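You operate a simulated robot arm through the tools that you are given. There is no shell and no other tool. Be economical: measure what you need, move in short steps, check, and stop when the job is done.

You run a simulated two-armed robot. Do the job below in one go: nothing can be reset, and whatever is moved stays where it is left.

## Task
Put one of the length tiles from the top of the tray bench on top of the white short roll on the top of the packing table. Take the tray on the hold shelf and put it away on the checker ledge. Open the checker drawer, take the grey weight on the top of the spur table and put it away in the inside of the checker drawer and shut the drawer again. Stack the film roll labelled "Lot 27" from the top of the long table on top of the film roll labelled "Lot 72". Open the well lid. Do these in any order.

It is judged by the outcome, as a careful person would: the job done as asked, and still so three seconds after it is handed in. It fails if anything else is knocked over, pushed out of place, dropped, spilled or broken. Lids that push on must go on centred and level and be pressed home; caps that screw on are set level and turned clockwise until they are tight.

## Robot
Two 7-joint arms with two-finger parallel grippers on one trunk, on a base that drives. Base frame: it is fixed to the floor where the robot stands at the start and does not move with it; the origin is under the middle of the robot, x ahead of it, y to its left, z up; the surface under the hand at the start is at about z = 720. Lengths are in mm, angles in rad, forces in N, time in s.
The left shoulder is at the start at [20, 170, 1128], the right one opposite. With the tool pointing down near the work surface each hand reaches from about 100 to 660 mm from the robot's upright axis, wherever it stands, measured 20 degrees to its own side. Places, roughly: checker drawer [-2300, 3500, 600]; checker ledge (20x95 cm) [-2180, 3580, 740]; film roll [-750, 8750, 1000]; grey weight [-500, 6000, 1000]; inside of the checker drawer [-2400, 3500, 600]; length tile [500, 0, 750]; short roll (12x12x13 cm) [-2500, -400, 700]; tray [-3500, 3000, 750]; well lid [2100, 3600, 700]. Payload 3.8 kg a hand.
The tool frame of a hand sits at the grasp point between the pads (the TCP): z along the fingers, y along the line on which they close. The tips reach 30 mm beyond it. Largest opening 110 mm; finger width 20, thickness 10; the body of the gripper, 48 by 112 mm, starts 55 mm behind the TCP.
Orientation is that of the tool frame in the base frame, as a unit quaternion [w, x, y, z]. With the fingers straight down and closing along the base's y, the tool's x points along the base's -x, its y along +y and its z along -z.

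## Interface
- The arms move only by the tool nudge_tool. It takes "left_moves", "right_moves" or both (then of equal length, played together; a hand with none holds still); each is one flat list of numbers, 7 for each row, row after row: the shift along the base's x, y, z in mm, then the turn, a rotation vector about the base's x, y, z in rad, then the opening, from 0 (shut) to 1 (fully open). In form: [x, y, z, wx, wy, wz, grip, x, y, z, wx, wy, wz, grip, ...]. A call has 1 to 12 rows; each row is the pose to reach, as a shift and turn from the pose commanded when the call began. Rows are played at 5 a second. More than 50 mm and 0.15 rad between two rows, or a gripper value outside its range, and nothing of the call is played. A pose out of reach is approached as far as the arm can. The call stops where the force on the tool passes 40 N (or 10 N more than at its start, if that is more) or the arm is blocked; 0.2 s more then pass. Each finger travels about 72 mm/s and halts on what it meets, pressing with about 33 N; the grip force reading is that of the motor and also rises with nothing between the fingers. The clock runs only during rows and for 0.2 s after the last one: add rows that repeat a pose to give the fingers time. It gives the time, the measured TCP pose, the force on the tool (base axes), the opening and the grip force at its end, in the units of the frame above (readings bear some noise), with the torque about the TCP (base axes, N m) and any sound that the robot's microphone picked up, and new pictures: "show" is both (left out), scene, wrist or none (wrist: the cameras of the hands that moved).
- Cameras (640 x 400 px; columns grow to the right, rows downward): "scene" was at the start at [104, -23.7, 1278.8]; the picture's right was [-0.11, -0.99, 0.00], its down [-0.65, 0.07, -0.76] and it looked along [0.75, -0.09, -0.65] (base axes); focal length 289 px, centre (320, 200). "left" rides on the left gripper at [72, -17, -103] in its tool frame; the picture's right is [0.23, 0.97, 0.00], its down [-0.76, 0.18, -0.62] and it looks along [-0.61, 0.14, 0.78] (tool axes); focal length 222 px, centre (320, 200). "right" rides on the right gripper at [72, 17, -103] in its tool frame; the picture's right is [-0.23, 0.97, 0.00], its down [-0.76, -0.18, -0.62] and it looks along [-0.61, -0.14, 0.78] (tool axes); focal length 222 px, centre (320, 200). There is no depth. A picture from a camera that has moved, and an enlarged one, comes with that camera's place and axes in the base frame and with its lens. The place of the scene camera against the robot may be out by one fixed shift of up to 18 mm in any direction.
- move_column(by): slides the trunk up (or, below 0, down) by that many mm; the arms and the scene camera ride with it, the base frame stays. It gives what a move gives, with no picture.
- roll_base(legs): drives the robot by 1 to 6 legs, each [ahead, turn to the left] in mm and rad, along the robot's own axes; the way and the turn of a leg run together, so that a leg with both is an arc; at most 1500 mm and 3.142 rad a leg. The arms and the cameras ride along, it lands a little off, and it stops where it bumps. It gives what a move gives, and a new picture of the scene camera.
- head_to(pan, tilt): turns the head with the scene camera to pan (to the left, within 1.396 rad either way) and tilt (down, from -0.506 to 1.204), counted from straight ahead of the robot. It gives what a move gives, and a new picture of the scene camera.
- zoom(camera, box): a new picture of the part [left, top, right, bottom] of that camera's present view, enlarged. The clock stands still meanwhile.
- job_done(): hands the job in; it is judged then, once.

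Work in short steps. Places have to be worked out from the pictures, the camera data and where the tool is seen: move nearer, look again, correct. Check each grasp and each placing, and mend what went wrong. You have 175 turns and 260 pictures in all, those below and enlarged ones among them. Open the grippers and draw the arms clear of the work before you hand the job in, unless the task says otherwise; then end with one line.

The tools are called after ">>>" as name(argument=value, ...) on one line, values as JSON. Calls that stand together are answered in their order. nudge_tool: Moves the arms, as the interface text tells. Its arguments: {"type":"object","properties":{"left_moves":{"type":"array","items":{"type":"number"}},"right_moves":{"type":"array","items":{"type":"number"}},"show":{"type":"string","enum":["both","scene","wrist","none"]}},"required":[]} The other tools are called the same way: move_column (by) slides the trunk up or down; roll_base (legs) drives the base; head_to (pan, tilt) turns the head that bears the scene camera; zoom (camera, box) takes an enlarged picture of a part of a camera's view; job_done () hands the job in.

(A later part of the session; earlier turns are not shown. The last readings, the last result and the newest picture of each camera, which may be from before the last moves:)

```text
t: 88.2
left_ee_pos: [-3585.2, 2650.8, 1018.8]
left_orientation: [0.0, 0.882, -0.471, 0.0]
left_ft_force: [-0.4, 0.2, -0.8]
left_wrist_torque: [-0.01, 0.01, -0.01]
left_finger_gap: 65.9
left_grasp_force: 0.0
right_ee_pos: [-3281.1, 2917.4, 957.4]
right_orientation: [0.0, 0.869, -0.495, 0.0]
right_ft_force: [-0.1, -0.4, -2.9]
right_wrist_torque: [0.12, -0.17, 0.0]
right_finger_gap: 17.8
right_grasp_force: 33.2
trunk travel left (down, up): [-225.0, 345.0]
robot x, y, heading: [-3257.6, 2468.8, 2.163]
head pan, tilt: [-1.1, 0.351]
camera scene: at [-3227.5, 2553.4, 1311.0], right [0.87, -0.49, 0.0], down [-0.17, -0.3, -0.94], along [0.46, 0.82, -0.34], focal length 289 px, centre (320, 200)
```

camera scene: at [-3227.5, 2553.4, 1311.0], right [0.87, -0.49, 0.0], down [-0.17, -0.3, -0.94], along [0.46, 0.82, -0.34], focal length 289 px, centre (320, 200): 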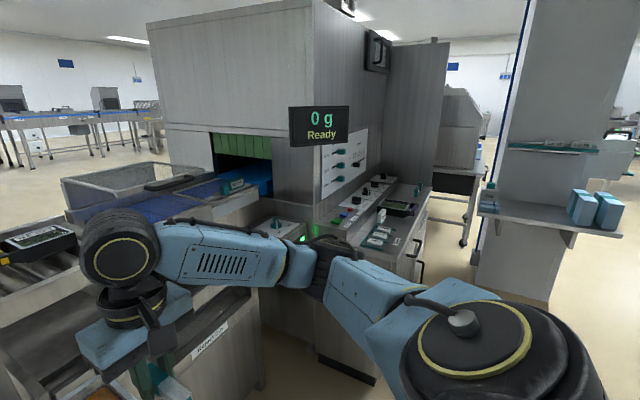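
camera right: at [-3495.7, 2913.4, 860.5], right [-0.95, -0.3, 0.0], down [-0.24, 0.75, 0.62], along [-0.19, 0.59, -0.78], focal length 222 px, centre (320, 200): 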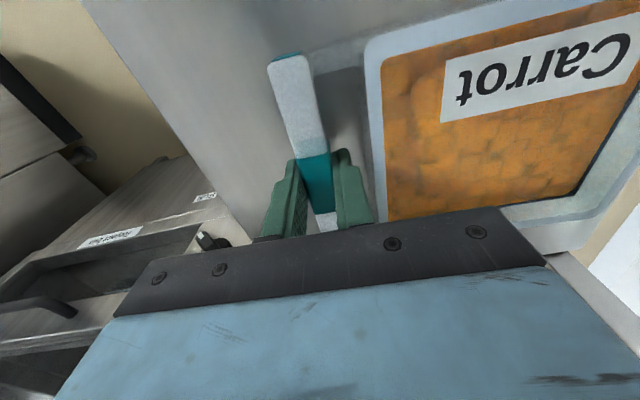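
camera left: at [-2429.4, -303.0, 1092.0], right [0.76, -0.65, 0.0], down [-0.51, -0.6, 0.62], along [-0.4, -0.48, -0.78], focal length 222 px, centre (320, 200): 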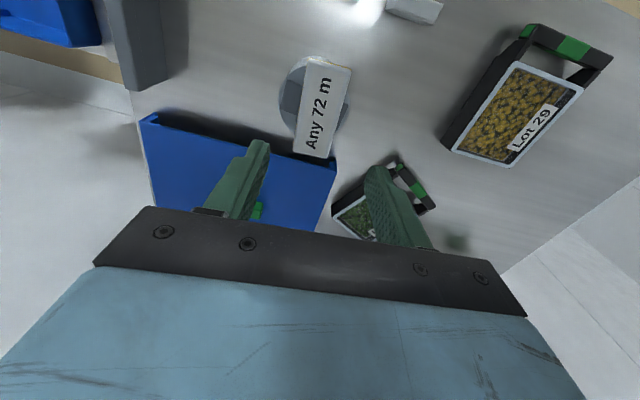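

I back away, turn right and drive along to the checker's front.

>>> head_to(pan=0, tilt=0.45)

>>> roll_base(legs=[[-280, 0], [0, -1.92], [900, 0], [0, 1.4]])

>>> zoom(camera="scene", box=[140, 60, 500, 290])

```text
t: 89.6
left_ee_pos: [-3584.1, 2651.1, 1019.5]
left_orientation: [0.0, 0.882, -0.472, 0.001]
left_ft_force: [0.3, 0.5, -0.4]
left_wrist_torque: [0.0, 0.0, -0.01]
left_finger_gap: 65.7
left_grasp_force: 0.1
right_ee_pos: [-3281.7, 2918.0, 957.1]
right_orientation: [0.0, 0.869, -0.495, 0.001]
right_ft_force: [-0.8, -0.1, -2.2]
right_wrist_torque: [0.12, -0.2, 0.03]
right_finger_gap: 17.9
right_grasp_force: 32.2
trunk travel left (down, up): [-225.0, 345.0]
robot x, y, heading: [-3262.8, 2466.2, 2.158]
head pan, tilt: [0.0, 0.45]
camera scene: at [-3323.9, 2548.5, 1301.9], right [0.83, 0.56, 0.0], down [0.24, -0.36, -0.9], along [-0.5, 0.75, -0.44], focal length 289 px, centre (320, 200)
```

scene: 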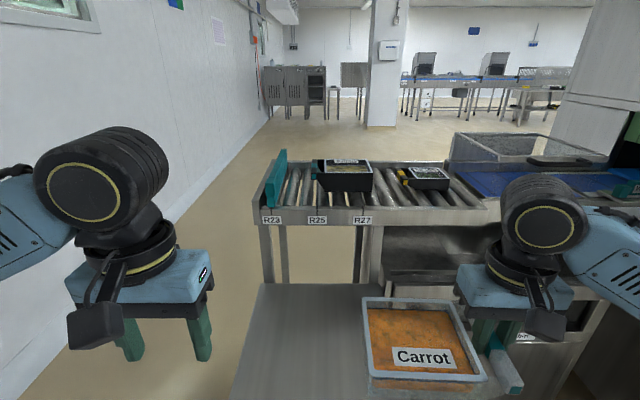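

```text
t: 103.9
left_ee_pos: [-2432.1, 2772.8, 1019.8]
left_orientation: [0.0, 0.731, -0.682, 0.0]
left_ft_force: [-0.2, -0.3, 0.3]
left_wrist_torque: [-0.02, -0.01, -0.04]
left_finger_gap: 66.0
left_grasp_force: 0.2
right_ee_pos: [-2032.7, 2851.5, 956.9]
right_orientation: [0.0, 0.712, -0.702, 0.0]
right_ft_force: [0.4, 0.5, -2.9]
right_wrist_torque: [-0.02, -0.27, 0.01]
right_finger_gap: 17.9
right_grasp_force: 33.3
trunk travel left (down, up): [-225.0, 345.0]
robot x, y, heading: [-2238.5, 2454.5, 1.635]
head pan, tilt: [0.0, 0.45]
camera scene: at [-2248.7, 2550.7, 1301.8], right [1.0, 0.07, 0.0], down [0.03, -0.43, -0.9], along [-0.06, 0.9, -0.44], focal length 289 px, centre (320, 200)
```

scene: 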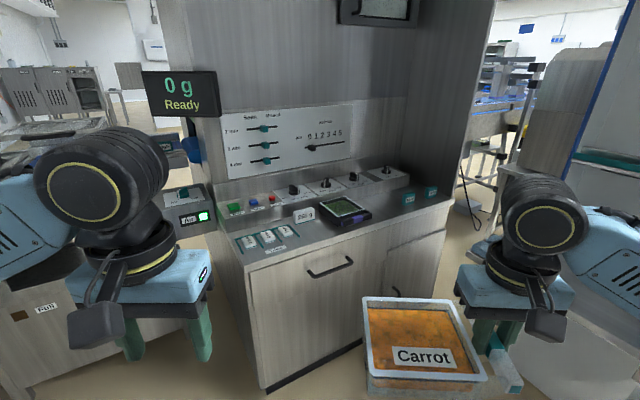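

```text
1.74 times, centred on (320, 175) of scene
camera zoom: at [-2248.7, 2550.7, 1301.8], right [1.0, 0.07, 0.0], down [0.03, -0.43, -0.9], along [-0.06, 0.9, -0.44], focal length 503 px, centre (320, 244)
```

zoom: 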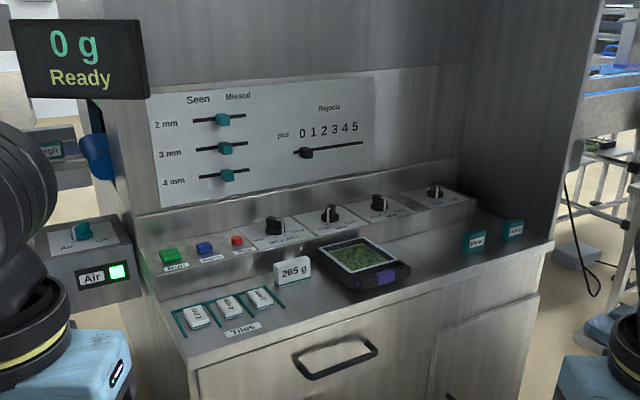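

The ledge's free space lies between the black tray and the teal blocks (about 175 mm wide), so I'll place the tray with its handle facing front. I first drive to a staging point in front of that gap.

>>> roll_base(legs=[[0, -0.79], [740, 0], [0, 1.324]])

>>> nudge_tool(right_moves=[0, 0, 0, 0, 0, -0.14, 0, 0, 0, 0, 0, 0, -0.28, 0, 0, 0, 0, 0, 0, -0.42, 0, 0, 0, 0, 0, 0, -0.56, 0, 0, 0, 0, 0, 0, -0.7, 0, 0, 0, 0, 0, 0, -0.84, 0, 0, 0, 0, 0, 0, -0.98, 0, 0, 0, 0, 0, 0, -1.12, 0, 0, 0, 0, 0, 0, -1.26, 0, 0, 0, 0, 0, 0, -1.4, 0, 0, 0, 0, 0, 0, -1.52, 0, 0, 0, 0, 0, 0, -1.52, 0])

```text
t: 109.4
left_ee_pos: [-1710.7, 3327.4, 1019.7]
left_orientation: [0.001, -0.417, 0.909, 0.001]
left_ft_force: [0.8, -1.1, 0.3]
left_wrist_torque: [0.01, -0.02, 0.05]
left_finger_gap: 65.7
left_grasp_force: 0.0
right_ee_pos: [-1375.0, 3099.7, 957.2]
right_orientation: [-0.004, -0.395, 0.919, -0.007]
right_ft_force: [-1.4, -2.8, -1.3]
right_wrist_torque: [0.12, -0.33, -0.06]
right_finger_gap: 17.9
right_grasp_force: 32.9
trunk travel left (down, up): [-225.0, 345.0]
robot x, y, heading: [-1801.1, 2966.0, 0.858]
head pan, tilt: [0.0, 0.45]
stopped in leg 2: the force on the tool passed its limit at 106 N (the readings are from after the stop); the commanded pose is now the measured one
camera scene: at [-1727.0, 3037.0, 1301.9], right [0.76, -0.65, 0.0], down [-0.28, -0.33, -0.9], along [0.59, 0.68, -0.43], focal length 289 px, centre (320, 200)
```

scene: 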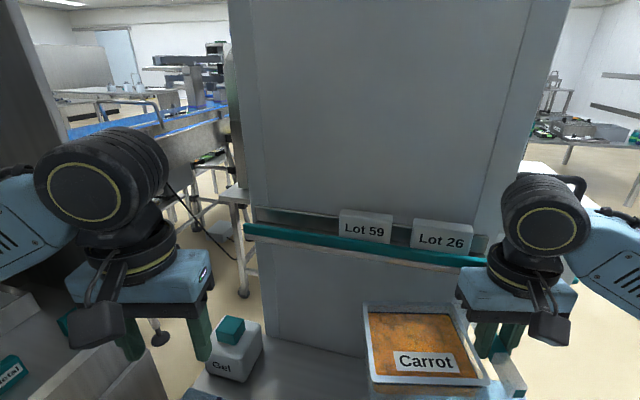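

```text
t: 110.9
left_ee_pos: [-1712.5, 3327.0, 1020.2]
left_orientation: [0.001, -0.418, 0.908, 0.001]
left_ft_force: [-0.2, -0.2, 0.3]
left_wrist_torque: [-0.01, 0.01, -0.01]
left_finger_gap: 66.1
left_grasp_force: 0.0
right_ee_pos: [-1384.8, 3100.5, 957.2]
right_orientation: [-0.012, -0.01, 1.0, -0.005]
right_ft_force: [-17.5, -4.5, 2.5]
right_wrist_torque: [0.4, -1.07, 1.89]
right_finger_gap: 24.5
right_grasp_force: 33.1
trunk travel left (down, up): [-225.0, 345.0]
robot x, y, heading: [-1801.8, 2965.6, 0.86]
head pan, tilt: [0.0, 0.45]
stopped in row 7 (right hand): the force on the tool passed its limit at 50 N (the readings are from after the stop); the commanded pose is now the measured one
camera scene: at [-1729.3, 3036.1, 1302.2], right [0.76, -0.65, 0.0], down [-0.28, -0.33, -0.9], along [0.59, 0.68, -0.43], focal length 289 px, centre (320, 200)
camera right: at [-1454.8, 3115.7, 1060.7], right [0.21, 0.98, -0.01], down [0.78, -0.16, 0.61], along [0.59, -0.14, -0.79], focal length 222 px, centre (320, 200)
```

scene: 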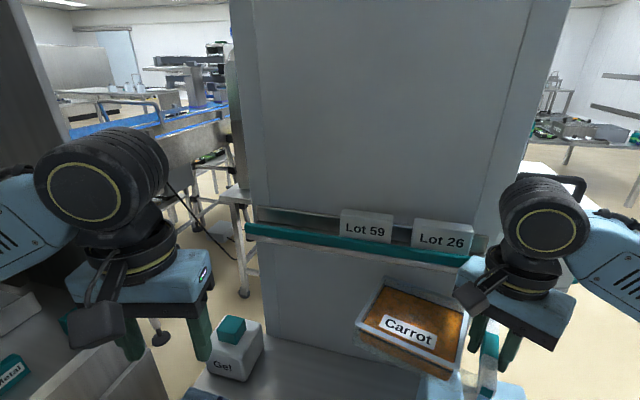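
right: 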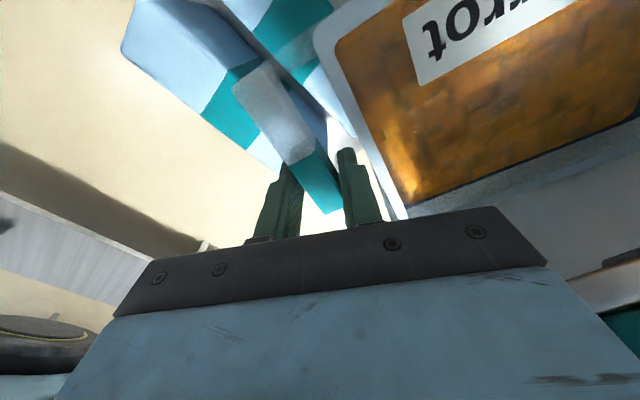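

The tray touched the pillar; it has rotated in the grip but is still held. I look closely before backing off.

>>> zoom(camera="scene", box=[340, 250, 560, 400])

>>> zoom(camera="right", box=[100, 0, 460, 230])

```text
2.67 times, centred on (450, 325) of scene
camera zoom: at [-1729.3, 3036.1, 1302.2], right [0.76, -0.65, 0.0], down [-0.28, -0.33, -0.9], along [0.59, 0.68, -0.43], focal length 771 px, centre (-27, -133)
```

zoom: 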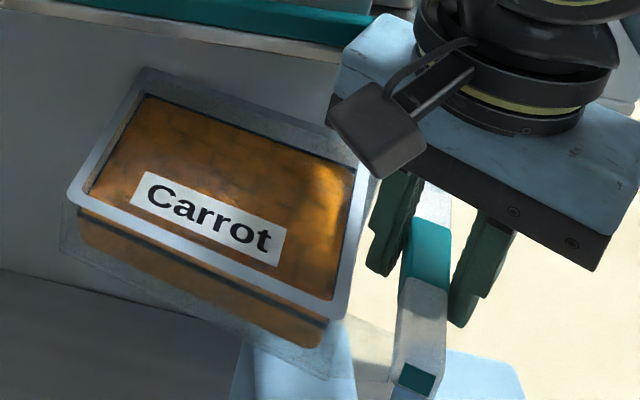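

```text
1.74 times, centred on (280, 115) of right
camera zoom: at [-1454.8, 3115.7, 1060.7], right [0.21, 0.98, -0.01], down [0.78, -0.16, 0.61], along [0.59, -0.14, -0.79], focal length 386 px, centre (390, 348)
```

zoom: 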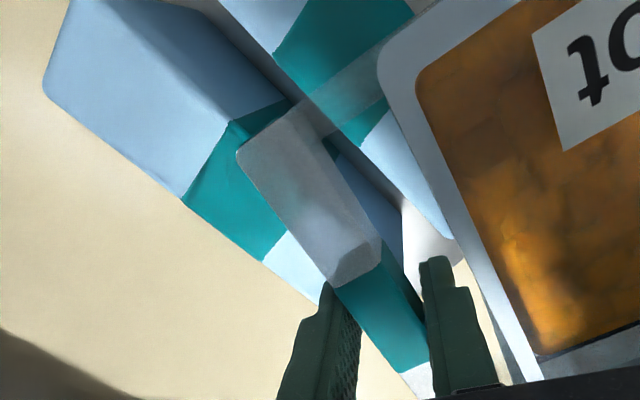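

I turn the hand back by about 0.3 rad to relieve the pressure, raising slightly.

>>> nudge_tool(right_moves=[0, 0, 5, 0, 0, 0.1, 0, 0, 0, 10, 0, 0, 0.2, 0, 0, 0, 20, 0, 0, 0.3, 0, 0, 0, 30, 0, 0, 0.35, 0])

```text
t: 111.9
left_ee_pos: [-1710.9, 3328.2, 1019.0]
left_orientation: [-0.001, -0.418, 0.909, 0.0]
left_ft_force: [0.7, 0.0, -0.3]
left_wrist_torque: [0.0, -0.02, 0.01]
left_finger_gap: 65.8
left_grasp_force: 0.0
right_ee_pos: [-1377.9, 3102.4, 986.7]
right_orientation: [-0.009, -0.177, 0.984, -0.006]
right_ft_force: [0.1, 0.7, -2.9]
right_wrist_torque: [-0.19, -0.07, -0.01]
right_finger_gap: 17.7
right_grasp_force: 32.9
trunk travel left (down, up): [-225.0, 345.0]
robot x, y, heading: [-1796.7, 2966.2, 0.858]
head pan, tilt: [0.0, 0.45]
camera scene: at [-1727.2, 3037.5, 1301.9], right [0.76, -0.65, 0.0], down [-0.28, -0.33, -0.9], along [0.59, 0.68, -0.44], focal length 289 px, centre (320, 200)
camera right: at [-1450.8, 3092.7, 1089.7], right [-0.13, 0.99, -0.01], down [0.78, 0.11, 0.61], along [0.61, 0.07, -0.79], focal length 222 px, centre (320, 200)
```

scene: 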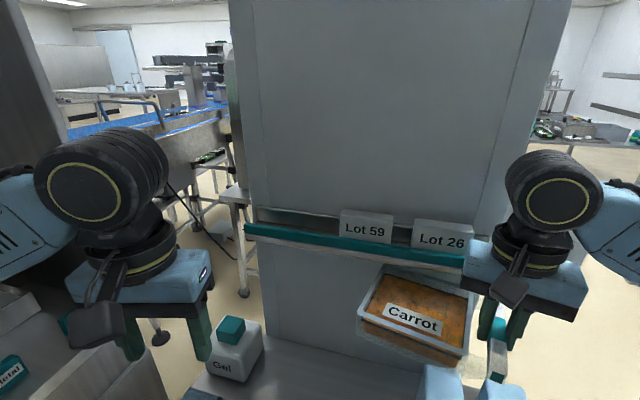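
right: 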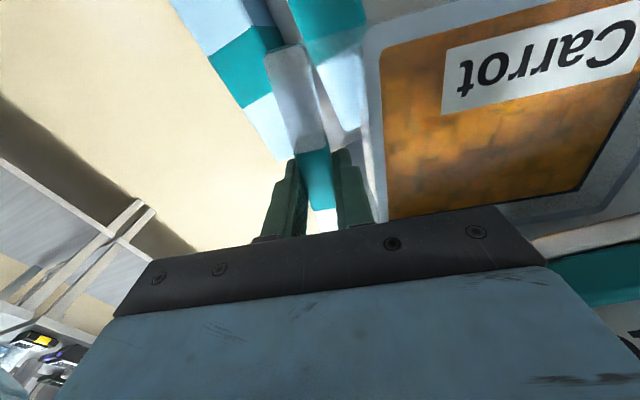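

Freed, and the handle is reseated (17.7 mm). I reverse 350 mm along the way I came.

>>> roll_base(legs=[[-350, 0]])

>>> zoom(camera="scene", box=[200, 180, 520, 380])

```text
t: 114.1
left_ee_pos: [-1943.9, 3060.9, 1019.7]
left_orientation: [0.001, -0.418, 0.909, 0.001]
left_ft_force: [0.1, -0.2, -0.4]
left_wrist_torque: [0.0, -0.02, -0.02]
left_finger_gap: 66.3
left_grasp_force: 0.0
right_ee_pos: [-1609.6, 2835.5, 985.7]
right_orientation: [-0.008, -0.178, 0.984, -0.007]
right_ft_force: [0.1, -0.5, -2.2]
right_wrist_torque: [-0.23, -0.1, 0.03]
right_finger_gap: 17.9
right_grasp_force: 32.9
trunk travel left (down, up): [-225.0, 345.0]
robot x, y, heading: [-2029.3, 2699.8, 0.864]
head pan, tilt: [0.0, 0.45]
camera scene: at [-1957.6, 2769.8, 1301.9], right [0.76, -0.65, 0.0], down [-0.28, -0.33, -0.9], along [0.59, 0.68, -0.43], focal length 289 px, centre (320, 200)
```

scene: 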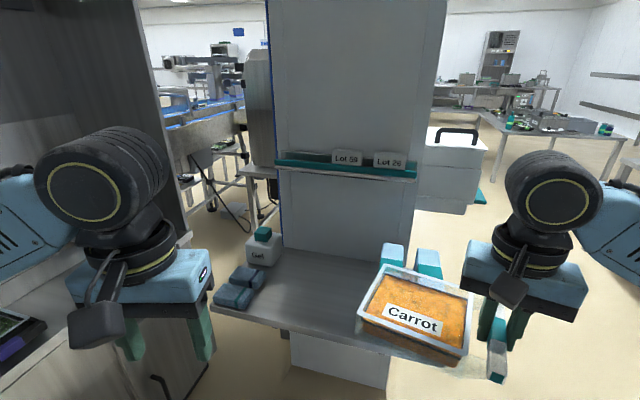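

```text
2.00 times, centred on (360, 280) of scene
camera zoom: at [-1957.6, 2769.8, 1301.9], right [0.76, -0.65, 0.0], down [-0.28, -0.33, -0.9], along [0.59, 0.68, -0.43], focal length 578 px, centre (240, 40)
```

zoom: 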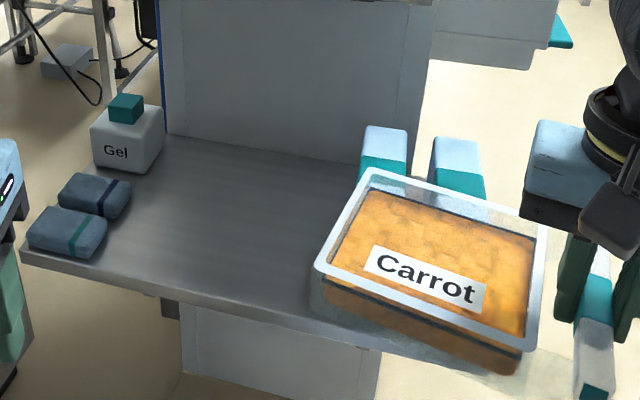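

Boxes and bottle are still standing. I now turn the tray while in the open: bring the right hand inward with the tray pointing ahead-left, and move the left hand out of its way.

>>> nudge_tool(left_moves=[-35, 2, 20, 0, 0, 0, 0.6, -70, 4, 30, 0, 0, 0, 0.6, -100, 6, 30, 0, 0, 0, 0.6, -100, 6, 30, 0, 0, 0, 0.6, -100, 6, 30, 0, 0, 0, 0.6], right_moves=[0, 0, 0, 0, 0, -0.13, 0, -25, 21, 0, 0, 0, -0.26, 0, -50, 42, 0, 0, 0, -0.38, 0, -75, 63, 0, 0, 0, -0.5, 0, -99, 84, 0, 0, 0, -0.5, 0], show="scene")

```text
t: 115.3
left_ee_pos: [-2044.1, 3068.1, 1048.2]
left_orientation: [0.0, -0.418, 0.908, 0.0]
left_ft_force: [0.5, -0.5, 1.0]
left_wrist_torque: [-0.01, -0.01, -0.02]
left_finger_gap: 66.0
left_grasp_force: 0.1
right_ee_pos: [-1708.4, 2918.0, 985.2]
right_orientation: [-0.011, 0.071, 0.997, -0.005]
right_ft_force: [-0.9, -0.7, -2.3]
right_wrist_torque: [-0.23, 0.05, 0.01]
right_finger_gap: 17.9
right_grasp_force: 33.3
trunk travel left (down, up): [-225.0, 345.0]
robot x, y, heading: [-2029.7, 2695.7, 0.855]
head pan, tilt: [0.0, 0.45]
camera scene: at [-1957.9, 2770.8, 1301.8], right [0.76, -0.65, 0.0], down [-0.28, -0.33, -0.9], along [0.59, 0.68, -0.44], focal length 289 px, centre (320, 200)
```

scene: 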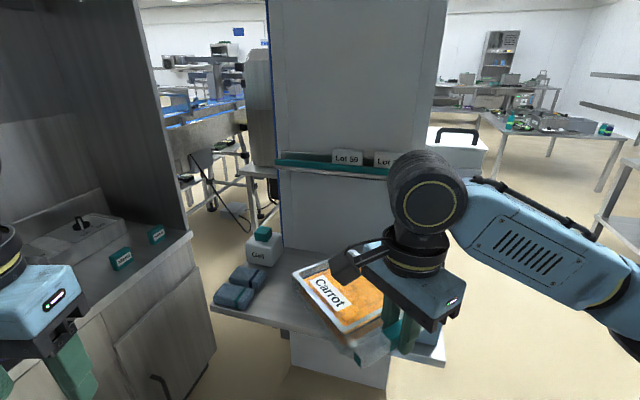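

I turn left to face the ledge and look.

>>> roll_base(legs=[[0, 0.74]])

>>> zoom(camera="scene", box=[120, 80, 480, 330])

```text
t: 117.7
left_ee_pos: [-2284.1, 2964.7, 1049.3]
left_orientation: [0.0, 0.714, -0.7, 0.0]
left_ft_force: [-0.9, -0.5, 1.2]
left_wrist_torque: [-0.01, 0.01, 0.0]
left_finger_gap: 66.1
left_grasp_force: 0.2
right_ee_pos: [-1933.4, 3075.3, 987.4]
right_orientation: [-0.008, -0.289, 0.957, -0.009]
right_ft_force: [1.1, -0.7, -2.5]
right_wrist_torque: [-0.19, -0.18, 0.0]
right_finger_gap: 17.6
right_grasp_force: 32.8
trunk travel left (down, up): [-225.0, 345.0]
robot x, y, heading: [-2031.1, 2698.4, 1.593]
head pan, tilt: [0.0, 0.45]
camera scene: at [-2033.2, 2797.4, 1301.9], right [1.0, 0.02, 0.0], down [0.01, -0.44, -0.9], along [-0.02, 0.9, -0.44], focal length 289 px, centre (320, 200)
```

scene: 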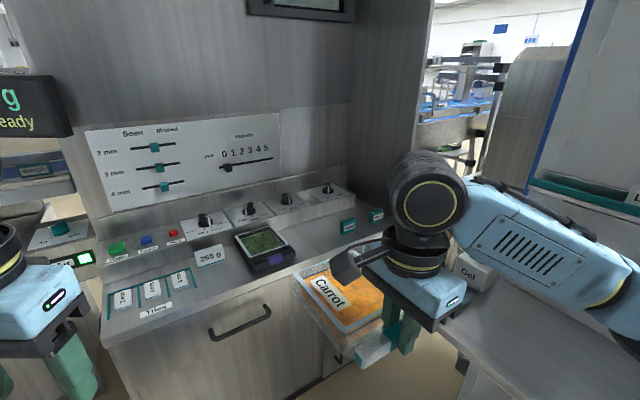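

```text
1.60 times, centred on (300, 205) of scene
camera zoom: at [-2033.2, 2797.4, 1301.9], right [1.0, 0.02, 0.0], down [0.01, -0.44, -0.9], along [-0.02, 0.9, -0.44], focal length 462 px, centre (352, 192)
```

zoom: 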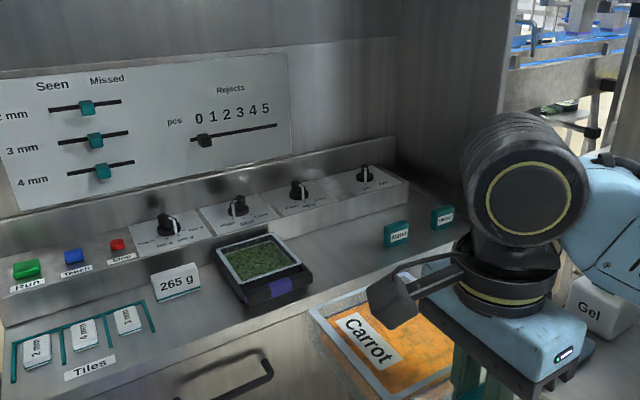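

I drive forward 350 mm to within reach of the ledge.

>>> roll_base(legs=[[350, 0]])

>>> head_to(pan=0, tilt=0.7)

```text
t: 119.9
left_ee_pos: [-2287.1, 3308.8, 1047.7]
left_orientation: [-0.001, 0.712, -0.703, 0.0]
left_ft_force: [-0.9, -0.4, 0.0]
left_wrist_torque: [-0.01, 0.03, 0.02]
left_finger_gap: 65.9
left_grasp_force: 0.0
right_ee_pos: [-1937.3, 3419.8, 986.0]
right_orientation: [-0.007, -0.286, 0.958, -0.008]
right_ft_force: [-0.4, 0.3, -1.6]
right_wrist_torque: [-0.22, -0.13, -0.01]
right_finger_gap: 17.7
right_grasp_force: 32.8
trunk travel left (down, up): [-225.0, 345.0]
robot x, y, heading: [-2035.1, 3044.6, 1.582]
head pan, tilt: [0.0, 0.45]
camera scene: at [-2037.5, 3140.7, 1301.8], right [1.0, 0.01, 0.0], down [0.01, -0.44, -0.9], along [-0.01, 0.9, -0.44], focal length 289 px, centre (320, 200)
```

scene: 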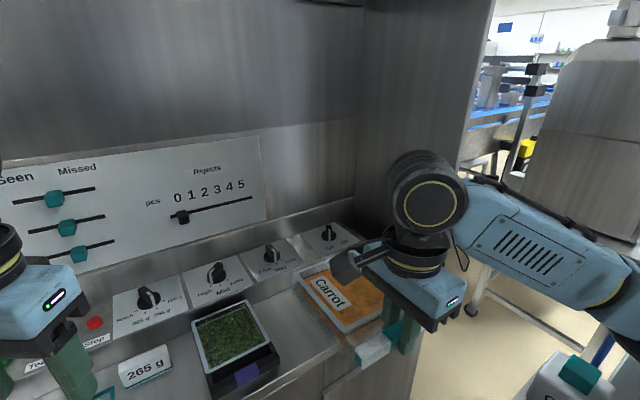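

```text
t: 120.7
left_ee_pos: [-2287.0, 3307.5, 1048.8]
left_orientation: [0.0, 0.712, -0.702, 0.0]
left_ft_force: [-0.4, -0.6, 0.5]
left_wrist_torque: [0.04, 0.0, 0.0]
left_finger_gap: 65.8
left_grasp_force: 0.2
right_ee_pos: [-1938.3, 3418.0, 985.8]
right_orientation: [-0.008, -0.286, 0.958, -0.01]
right_ft_force: [0.0, 0.3, -2.5]
right_wrist_torque: [-0.21, -0.18, -0.01]
right_finger_gap: 18.1
right_grasp_force: 33.5
trunk travel left (down, up): [-225.0, 345.0]
robot x, y, heading: [-2036.7, 3042.8, 1.587]
head pan, tilt: [0.0, 0.7]
camera scene: at [-2037.4, 3133.1, 1279.7], right [1.0, 0.01, 0.0], down [0.01, -0.64, -0.77], along [-0.01, 0.77, -0.64], focal length 289 px, centre (320, 200)
```

scene: 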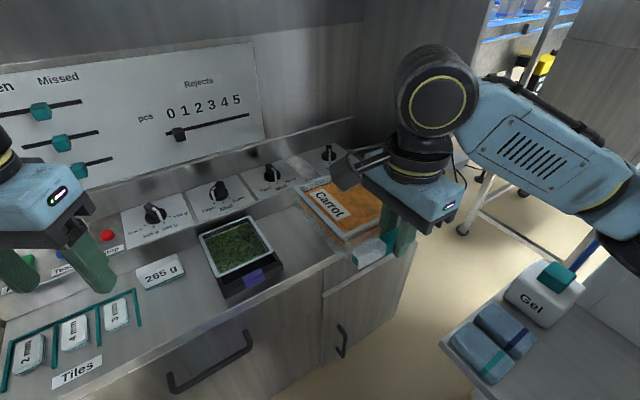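

I move the tray over the gap, at TCP z about 870, and look.

>>> nudge_tool(right_moves=[-24, 33, -10, 0, 0, 0, 0, -48, 66, -30, 0, 0, 0, 0, -72, 99, -55, 0, 0, 0, 0, -96, 125, -80, 0, 0, 0.015, 0, -96, 125, -115, 0, 0, 0.015, 0, -96, 125, -115, 0, 0, 0.015, 0])

>>> zoom(camera="scene", box=[190, 130, 430, 300])

```text
t: 122.1
left_ee_pos: [-2287.3, 3308.6, 1050.4]
left_orientation: [0.0, 0.712, -0.702, 0.0]
left_ft_force: [-0.1, 0.2, 0.3]
left_wrist_torque: [-0.01, 0.01, 0.02]
left_finger_gap: 66.0
left_grasp_force: 0.0
right_ee_pos: [-2034.0, 3541.3, 870.9]
right_orientation: [-0.008, -0.294, 0.956, -0.008]
right_ft_force: [0.0, 0.0, -2.2]
right_wrist_torque: [-0.22, -0.11, -0.04]
right_finger_gap: 17.9
right_grasp_force: 32.8
trunk travel left (down, up): [-225.0, 345.0]
robot x, y, heading: [-2035.3, 3041.1, 1.585]
head pan, tilt: [0.0, 0.7]
camera scene: at [-2037.6, 3133.1, 1279.7], right [1.0, 0.01, 0.0], down [0.01, -0.64, -0.76], along [-0.01, 0.76, -0.64], focal length 289 px, centre (320, 200)
camera right: at [-2101.8, 3515.7, 974.4], right [-0.36, 0.93, -0.02], down [0.74, 0.29, 0.61], along [0.57, 0.21, -0.79], focal length 222 px, centre (320, 200)
```

scene: 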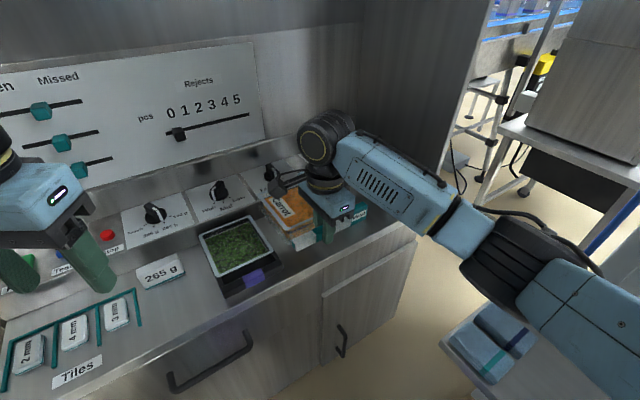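
right: 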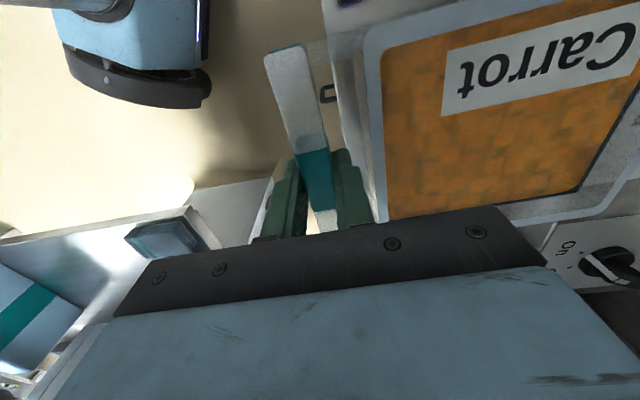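

```text
2.35 times, centred on (310, 215) of scene
camera zoom: at [-2037.6, 3133.1, 1279.7], right [1.0, 0.01, 0.0], down [0.01, -0.64, -0.76], along [-0.01, 0.76, -0.64], focal length 680 px, centre (344, 165)
```

zoom: 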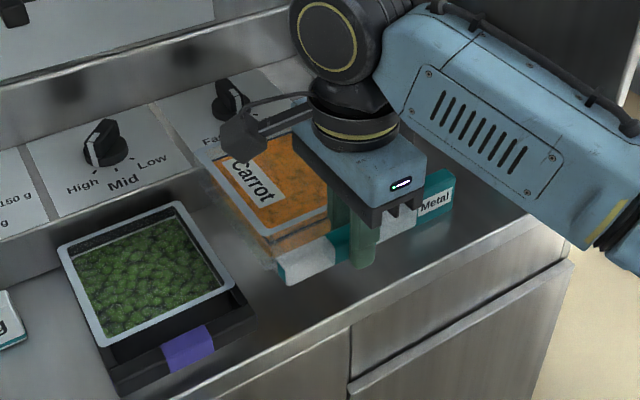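

By the numbers the tray is nearly centred in the gap; I shift about 18 mm left along the ledge and 13 mm inward, then lower to TCP 805.

>>> nudge_tool(right_moves=[-22, 1, 0, 0, 0, 0, 0, -22, 1, -30, 0, 0, 0, 0, -22, 1, -60, 0, 0, 0, 0, -22, 1, -60, 0, 0, 0, 0])

>>> zoom(camera="scene", box=[190, 130, 430, 300])

>>> zoom(camera="right", box=[230, 0, 640, 240])

```text
t: 123.1
left_ee_pos: [-2287.0, 3308.9, 1048.9]
left_orientation: [-0.001, 0.712, -0.702, 0.0]
left_ft_force: [1.2, 0.9, -0.9]
left_wrist_torque: [0.02, 0.01, 0.0]
left_finger_gap: 66.0
left_grasp_force: 0.1
right_ee_pos: [-2053.6, 3544.7, 814.0]
right_orientation: [-0.008, -0.292, 0.956, -0.006]
right_ft_force: [4.8, 3.3, 13.2]
right_wrist_torque: [0.02, 1.04, -0.19]
right_finger_gap: 18.0
right_grasp_force: 32.9
trunk travel left (down, up): [-225.0, 345.0]
robot x, y, heading: [-2033.0, 3037.9, 1.581]
head pan, tilt: [0.0, 0.7]
camera scene: at [-2036.8, 3132.5, 1279.9], right [1.0, 0.01, 0.0], down [0.01, -0.64, -0.77], along [-0.01, 0.77, -0.64], focal length 289 px, centre (320, 200)
camera right: at [-2122.0, 3518.8, 917.9], right [-0.36, 0.93, -0.01], down [0.74, 0.29, 0.61], along [0.57, 0.21, -0.79], focal length 222 px, centre (320, 200)
```

scene: 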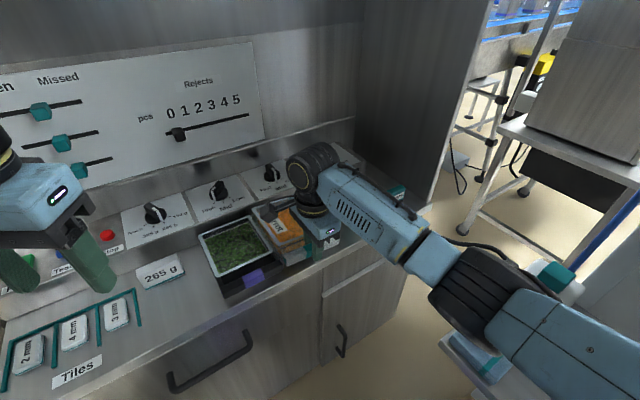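
right: 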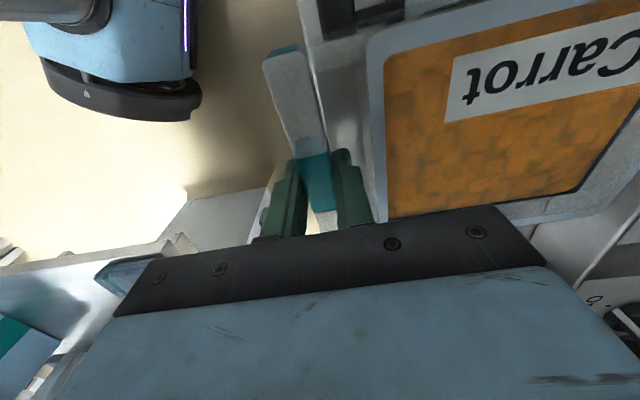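

```text
2.35 times, centred on (310, 215) of scene
camera zoom: at [-2036.8, 3132.5, 1279.9], right [1.0, 0.01, 0.0], down [0.01, -0.64, -0.77], along [-0.01, 0.77, -0.64], focal length 680 px, centre (344, 165)
```

zoom: 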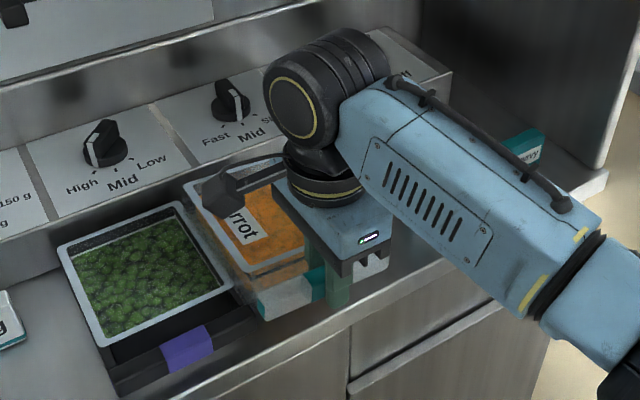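

```text
1.56 times, centred on (435, 120) of right
camera zoom: at [-2122.0, 3518.8, 917.9], right [-0.36, 0.93, -0.01], down [0.74, 0.29, 0.61], along [0.57, 0.21, -0.79], focal length 347 px, centre (140, 325)
```

zoom: 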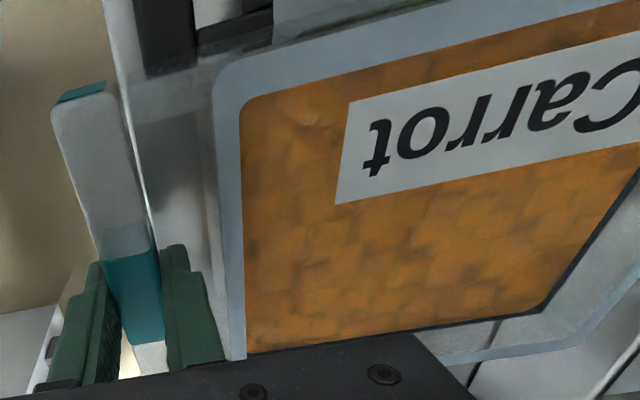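

The tray's left end has touched the edge of the black tray. I lift, shift 18 mm right along the ledge, and look.

>>> nudge_tool(right_moves=[0, 0, 12, 0, 0, 0, 0, 0, 0, 25, 0, 0, 0, 0, 15, 10, 25, 0, 0, 0, 0, 15, 10, 25, 0, 0, 0, 0], show="none")

>>> zoom(camera="scene", box=[200, 170, 420, 300])

>>> zoom(camera="right", box=[230, 0, 640, 240])

```text
t: 124.1
left_ee_pos: [-2288.4, 3309.1, 1048.5]
left_orientation: [0.0, 0.712, -0.702, 0.0]
left_ft_force: [0.3, 0.1, 0.2]
left_wrist_torque: [0.04, 0.03, 0.02]
left_finger_gap: 65.9
left_grasp_force: 0.0
right_ee_pos: [-2039.2, 3554.2, 834.9]
right_orientation: [-0.008, -0.293, 0.956, -0.008]
right_ft_force: [-0.6, -0.7, -2.4]
right_wrist_torque: [-0.19, -0.13, -0.01]
right_finger_gap: 17.9
right_grasp_force: 32.8
trunk travel left (down, up): [-225.0, 345.0]
robot x, y, heading: [-2033.2, 3038.7, 1.582]
head pan, tilt: [0.0, 0.7]
```

```text
2.91 times, centred on (310, 235) of scene
camera zoom: at [-2037.6, 3133.0, 1279.6], right [1.0, 0.01, 0.0], down [0.01, -0.64, -0.76], along [-0.01, 0.76, -0.64], focal length 841 px, centre (349, 98)
```

zoom: 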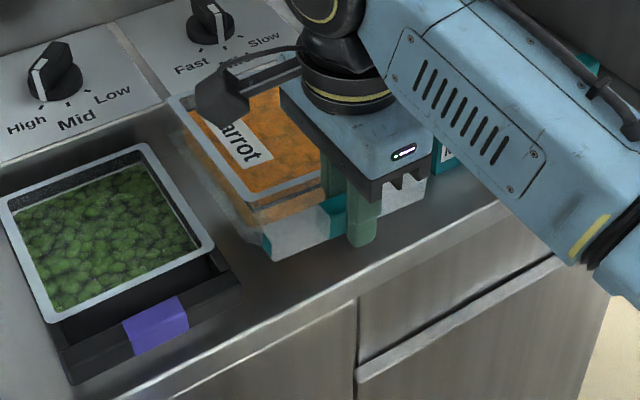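

```text
1.56 times, centred on (435, 120) of right
camera zoom: at [-2108.7, 3529.0, 938.4], right [-0.36, 0.93, -0.02], down [0.74, 0.29, 0.61], along [0.57, 0.21, -0.79], focal length 347 px, centre (140, 325)
```

zoom: 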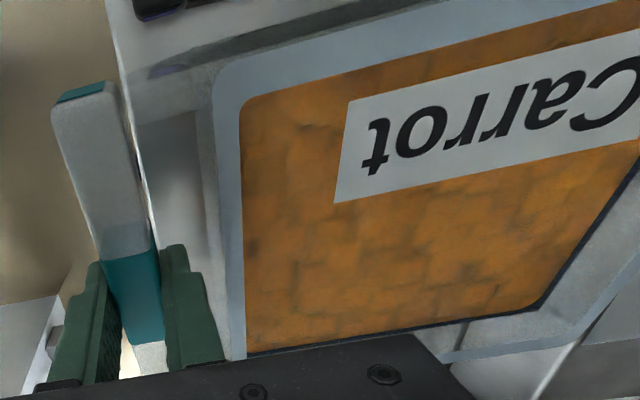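

The wrist view gives the edge line and black tray end; I adjust 10 mm right, 20 mm inward and lower to about TCP 797.

>>> nudge_tool(right_moves=[-3, 22, 0, 0, 0, 0, 0, -3, 22, -15, 0, 0, 0, 0, -3, 22, -30, 0, 0, 0, 0, -3, 22, -40, 0, 0, 0, 0, -3, 22, -40, 0, 0, 0, 0], show="none")

>>> zoom(camera="scene", box=[200, 170, 420, 300])

>>> zoom(camera="right", box=[230, 0, 640, 240])

```text
t: 125.3
left_ee_pos: [-2287.8, 3308.6, 1048.7]
left_orientation: [0.0, 0.711, -0.703, 0.001]
left_ft_force: [0.6, -0.1, 0.3]
left_wrist_torque: [0.01, 0.0, 0.0]
left_finger_gap: 66.1
left_grasp_force: 0.1
right_ee_pos: [-2043.9, 3576.8, 796.2]
right_orientation: [-0.009, -0.293, 0.956, -0.009]
right_ft_force: [-0.3, -0.1, -3.3]
right_wrist_torque: [-0.22, -0.14, 0.0]
right_finger_gap: 17.7
right_grasp_force: 32.5
trunk travel left (down, up): [-225.0, 345.0]
robot x, y, heading: [-2034.5, 3045.1, 1.58]
head pan, tilt: [0.0, 0.7]
```

```text
2.91 times, centred on (310, 235) of scene
camera zoom: at [-2037.5, 3133.1, 1279.7], right [1.0, 0.01, 0.0], down [0.01, -0.64, -0.76], along [-0.01, 0.76, -0.64], focal length 841 px, centre (349, 98)
```

zoom: 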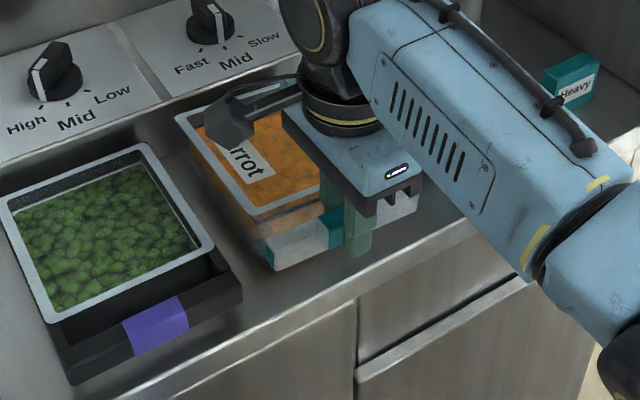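

```text
1.56 times, centred on (435, 120) of right
camera zoom: at [-2111.0, 3551.4, 899.7], right [-0.36, 0.93, -0.02], down [0.74, 0.29, 0.61], along [0.57, 0.21, -0.79], focal length 347 px, centre (140, 325)
```

zoom: 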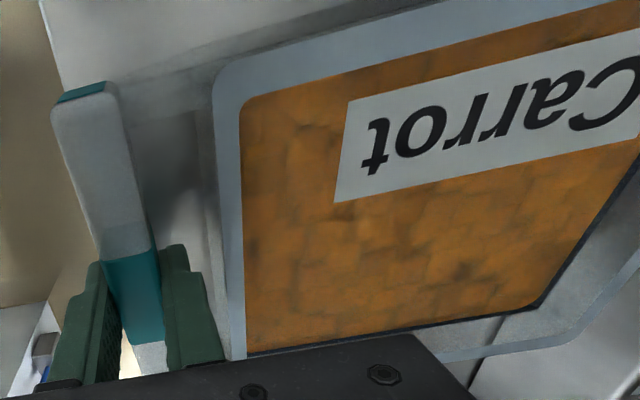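

Clear on the left. I lower slowly to contact.

>>> nudge_tool(right_moves=[0, 0, -5, 0, 0, 0, 0, 0, 0, -9, 0, 0, 0, 0, 0, 0, -12, 0, 0, 0, 0, 0, 0, -15, 0, 0, 0, 0, 0, 0, -17, 0, 0, 0, 0, 0, 0, -17, 0, 0, 0, 0], show="none")

```text
t: 126.7
left_ee_pos: [-2287.3, 3307.8, 1049.7]
left_orientation: [0.0, 0.712, -0.702, -0.001]
left_ft_force: [0.0, 0.6, 0.3]
left_wrist_torque: [0.02, 0.01, 0.0]
left_finger_gap: 66.1
left_grasp_force: 0.0
right_ee_pos: [-2044.6, 3576.9, 781.1]
right_orientation: [-0.008, -0.295, 0.956, -0.007]
right_ft_force: [-1.9, -3.5, 15.0]
right_wrist_torque: [0.8, -0.57, 0.04]
right_finger_gap: 17.9
right_grasp_force: 33.4
trunk travel left (down, up): [-225.0, 345.0]
robot x, y, heading: [-2039.6, 3040.8, 1.581]
head pan, tilt: [0.0, 0.7]
```

Contact at the expected height. I release, and view.

>>> nudge_tool(right_moves=[0, 0, 0, 0, 0, 0, 0.1, 0, 0, 0, 0, 0, 0, 0.3, 0, 0, 0, 0, 0, 0, 0.3, 0, 0, 15, 0, 0, 0, 0.3, 0, 0, 55, 0, 0, 0, 0.3, 0, 0, 100, 0, 0, 0, 0.3, 0, 0, 140, 0, 0, 0, 0.3])

>>> zoom(camera="right", box=[230, 0, 640, 240])

```text
t: 128.3
left_ee_pos: [-2287.3, 3307.6, 1049.5]
left_orientation: [0.001, 0.712, -0.702, -0.001]
left_ft_force: [-0.3, 0.3, 1.0]
left_wrist_torque: [-0.01, 0.01, -0.01]
left_finger_gap: 66.1
left_grasp_force: 0.1
right_ee_pos: [-2042.2, 3577.8, 919.2]
right_orientation: [-0.008, -0.293, 0.956, -0.009]
right_ft_force: [-0.1, -0.6, 0.9]
right_wrist_torque: [0.01, 0.01, 0.01]
right_finger_gap: 32.8
right_grasp_force: 0.0
trunk travel left (down, up): [-225.0, 345.0]
robot x, y, heading: [-2035.8, 3040.9, 1.582]
head pan, tilt: [0.0, 0.7]
camera scene: at [-2036.5, 3133.0, 1279.7], right [1.0, 0.01, 0.0], down [0.01, -0.64, -0.76], along [-0.01, 0.76, -0.64], focal length 289 px, centre (320, 200)
camera right: at [-2110.0, 3551.3, 1022.8], right [-0.36, 0.93, -0.02], down [0.74, 0.29, 0.61], along [0.57, 0.21, -0.79], focal length 222 px, centre (320, 200)
```

scene: 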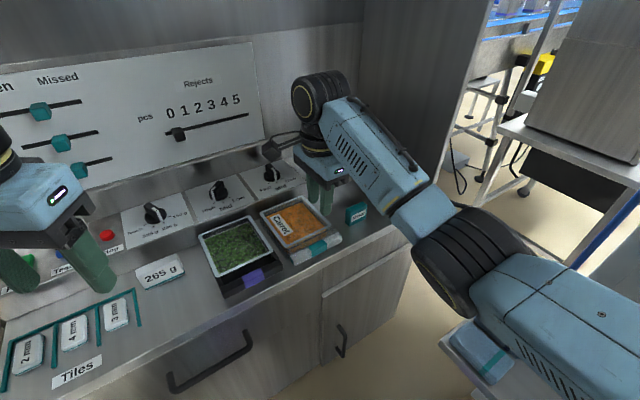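
right: 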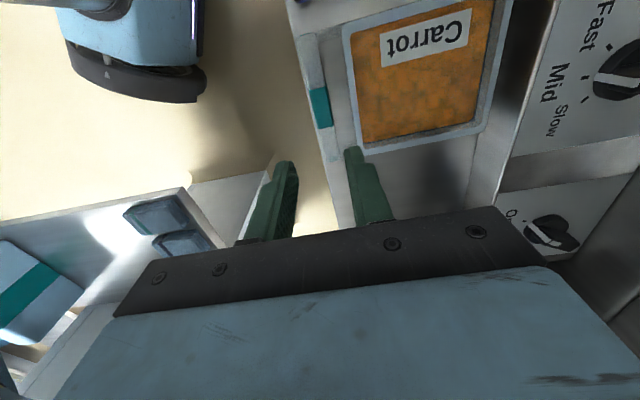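

```text
1.56 times, centred on (435, 120) of right
camera zoom: at [-2110.0, 3551.3, 1022.8], right [-0.36, 0.93, -0.02], down [0.74, 0.29, 0.61], along [0.57, 0.21, -0.79], focal length 347 px, centre (140, 325)
```

zoom: 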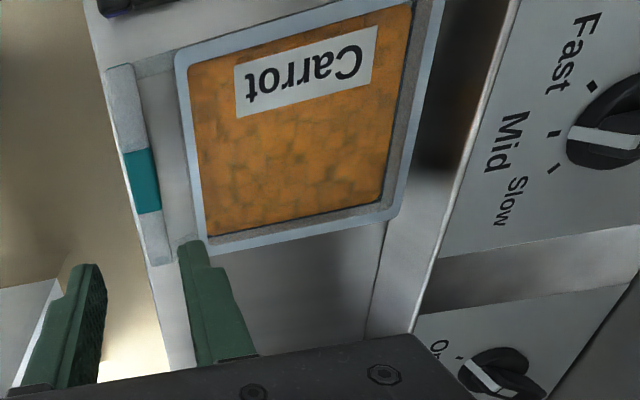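

The tray sits on the ledge between the black tray and the Metal block. I retract the right arm and back off to face the drawer.

>>> nudge_tool(right_moves=[10, -25, 20, 0, 0, 0.13, 0.2, 25, -55, 40, 0, 0, 0.27, 0, 50, -85, 50, 0, 0, 0.41, 0, 80, -110, 60, 0, 0, 0.55, 0, 110, -130, 60, 0, 0, 0.69, 0, 140, -155, 60, 0, 0, 0.83, 0, 170, -175, 60, 0, 0, 0.97, 0, 200, -186, 60, 0, 0, 1.0, 0], show="none")

>>> roll_base(legs=[[-230, 0], [0, 0.588]])

>>> head_to(pan=-0.1, tilt=0.8)

```text
t: 130.1
left_ee_pos: [-2287.0, 3308.8, 1048.4]
left_orientation: [-0.001, 0.712, -0.702, -0.001]
left_ft_force: [-0.2, 0.6, -0.2]
left_wrist_torque: [0.0, 0.0, 0.01]
left_finger_gap: 66.2
left_grasp_force: 0.1
right_ee_pos: [-1841.8, 3389.5, 979.1]
right_orientation: [0.004, 0.716, -0.698, 0.012]
right_ft_force: [-0.6, 0.5, 0.3]
right_wrist_torque: [-0.01, 0.03, -0.02]
right_finger_gap: 0.0
right_grasp_force: 33.2
trunk travel left (down, up): [-225.0, 345.0]
robot x, y, heading: [-2034.2, 3041.4, 1.583]
head pan, tilt: [0.0, 0.7]
```

```text
t: 133.4
left_ee_pos: [-2391.5, 2896.7, 1048.1]
left_orientation: [0.0, 0.885, -0.465, 0.0]
left_ft_force: [-0.1, -0.2, 0.4]
left_wrist_torque: [0.01, 0.02, -0.01]
left_finger_gap: 66.1
left_grasp_force: 0.0
right_ee_pos: [-2067.3, 3211.7, 979.6]
right_orientation: [-0.001, 0.888, -0.46, 0.012]
right_ft_force: [-0.3, -1.4, 0.1]
right_wrist_torque: [-0.02, 0.03, 0.02]
right_finger_gap: 0.0
right_grasp_force: 32.9
trunk travel left (down, up): [-225.0, 345.0]
robot x, y, heading: [-2034.7, 2811.3, 2.168]
head pan, tilt: [0.0, 0.7]
camera scene: at [-2093.8, 2888.0, 1279.7], right [0.83, 0.56, 0.0], down [0.36, -0.53, -0.77], along [-0.43, 0.63, -0.64], focal length 289 px, centre (320, 200)
```

scene: 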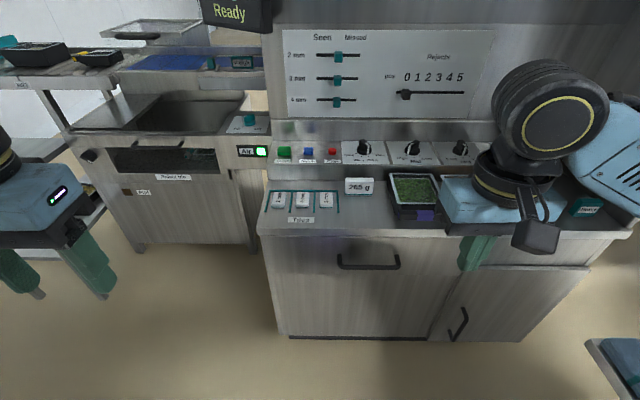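

```text
t: 134.1
left_ee_pos: [-2391.3, 2897.1, 1049.7]
left_orientation: [-0.001, 0.885, -0.466, -0.001]
left_ft_force: [-0.3, -0.6, 0.0]
left_wrist_torque: [0.01, 0.0, 0.01]
left_finger_gap: 66.0
left_grasp_force: 0.1
right_ee_pos: [-2066.3, 3211.2, 980.5]
right_orientation: [-0.001, 0.887, -0.461, 0.012]
right_ft_force: [-0.5, -0.1, -0.9]
right_wrist_torque: [-0.04, -0.02, 0.0]
right_finger_gap: 0.0
right_grasp_force: 32.6
trunk travel left (down, up): [-225.0, 345.0]
robot x, y, heading: [-2032.0, 2808.7, 2.17]
head pan, tilt: [-0.099, 0.799]
camera scene: at [-2084.3, 2888.9, 1271.5], right [0.88, 0.48, 0.0], down [0.34, -0.63, -0.7], along [-0.34, 0.61, -0.72], focal length 289 px, centre (320, 200)
```

scene: 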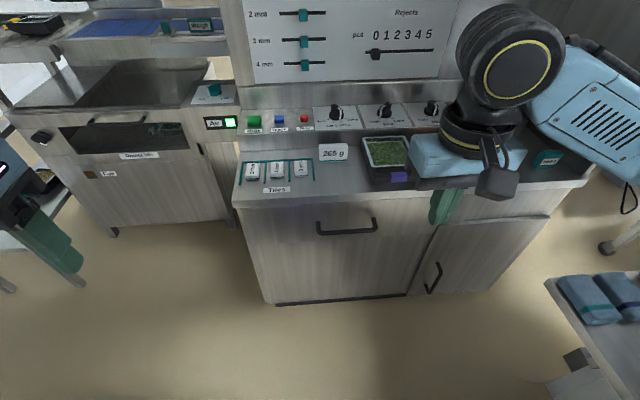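

I'll grip the drawer's bar handle with the right hand held horizontally, fingers above and below it. First I lower the trunk and begin turning the hand.

>>> move_column(by=-150)

>>> nudge_tool(right_moves=[-8, -6, 0, 0.022, 0.12, -0.086, 0, -16, -12, 0, 0.044, 0.24, -0.173, 0, -24, -18, 0, 0.066, 0.36, -0.259, 0, -32, -24, 0, 0.088, 0.48, -0.345, 0, -40, -30, 0, 0.11, 0.6, -0.432, 0.2, -48, -35, 0, 0.132, 0.72, -0.518, 0.4, -58, -40, 0, 0.154, 0.841, -0.605, 0.6])

```text
t: 135.8
left_ee_pos: [-2390.1, 2896.9, 899.6]
left_orientation: [-0.001, 0.885, -0.466, -0.001]
left_ft_force: [-0.6, 0.0, 0.2]
left_wrist_torque: [-0.02, 0.0, -0.01]
left_finger_gap: 65.9
left_grasp_force: 0.1
right_ee_pos: [-2065.8, 3210.5, 829.7]
right_orientation: [0.0, 0.887, -0.461, 0.012]
right_ft_force: [-0.3, 0.4, -0.7]
right_wrist_torque: [-0.04, 0.01, -0.01]
right_finger_gap: 0.1
right_grasp_force: 32.9
trunk travel left (down, up): [-75.0, 495.0]
robot x, y, heading: [-2031.9, 2813.0, 2.173]
head pan, tilt: [-0.099, 0.799]
```

```text
t: 137.4
left_ee_pos: [-2391.3, 2897.0, 897.5]
left_orientation: [0.0, 0.884, -0.467, 0.0]
left_ft_force: [0.0, -0.6, -0.2]
left_wrist_torque: [-0.01, 0.01, -0.01]
left_finger_gap: 66.1
left_grasp_force: 0.1
right_ee_pos: [-2154.9, 3200.5, 827.0]
right_orientation: [-0.123, -0.639, 0.657, 0.38]
right_ft_force: [0.0, 0.4, 0.3]
right_wrist_torque: [0.01, -0.02, 0.0]
right_finger_gap: 65.8
right_grasp_force: 0.0
right hand out of reach, approached as far as the arm can: row 5, 6, 7
trunk travel left (down, up): [-75.0, 495.0]
robot x, y, heading: [-2033.6, 2814.9, 2.167]
head pan, tilt: [-0.099, 0.799]
camera scene: at [-2084.4, 2888.9, 1121.4], right [0.88, 0.48, 0.0], down [0.34, -0.63, -0.7], along [-0.33, 0.61, -0.72], focal length 289 px, centre (320, 200)
camera right: at [-2109.7, 3093.3, 883.8], right [-0.69, 0.11, 0.71], down [0.65, 0.52, 0.55], along [-0.31, 0.85, -0.43], focal length 222 px, centre (320, 200)
```

scene: 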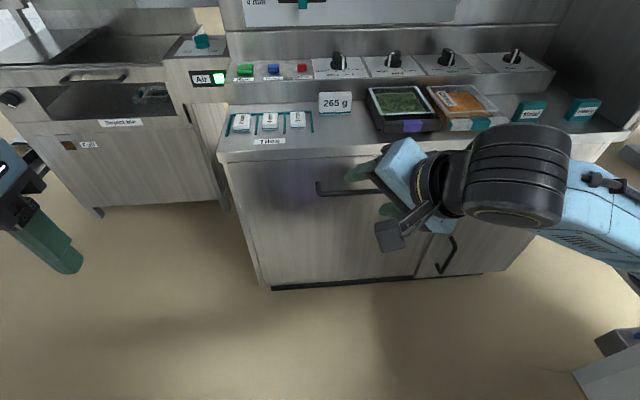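
right: 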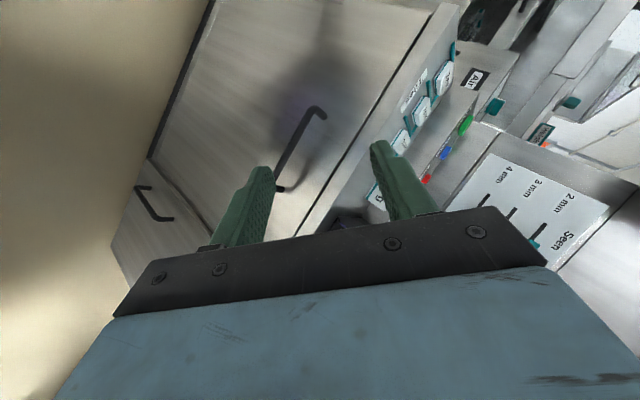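

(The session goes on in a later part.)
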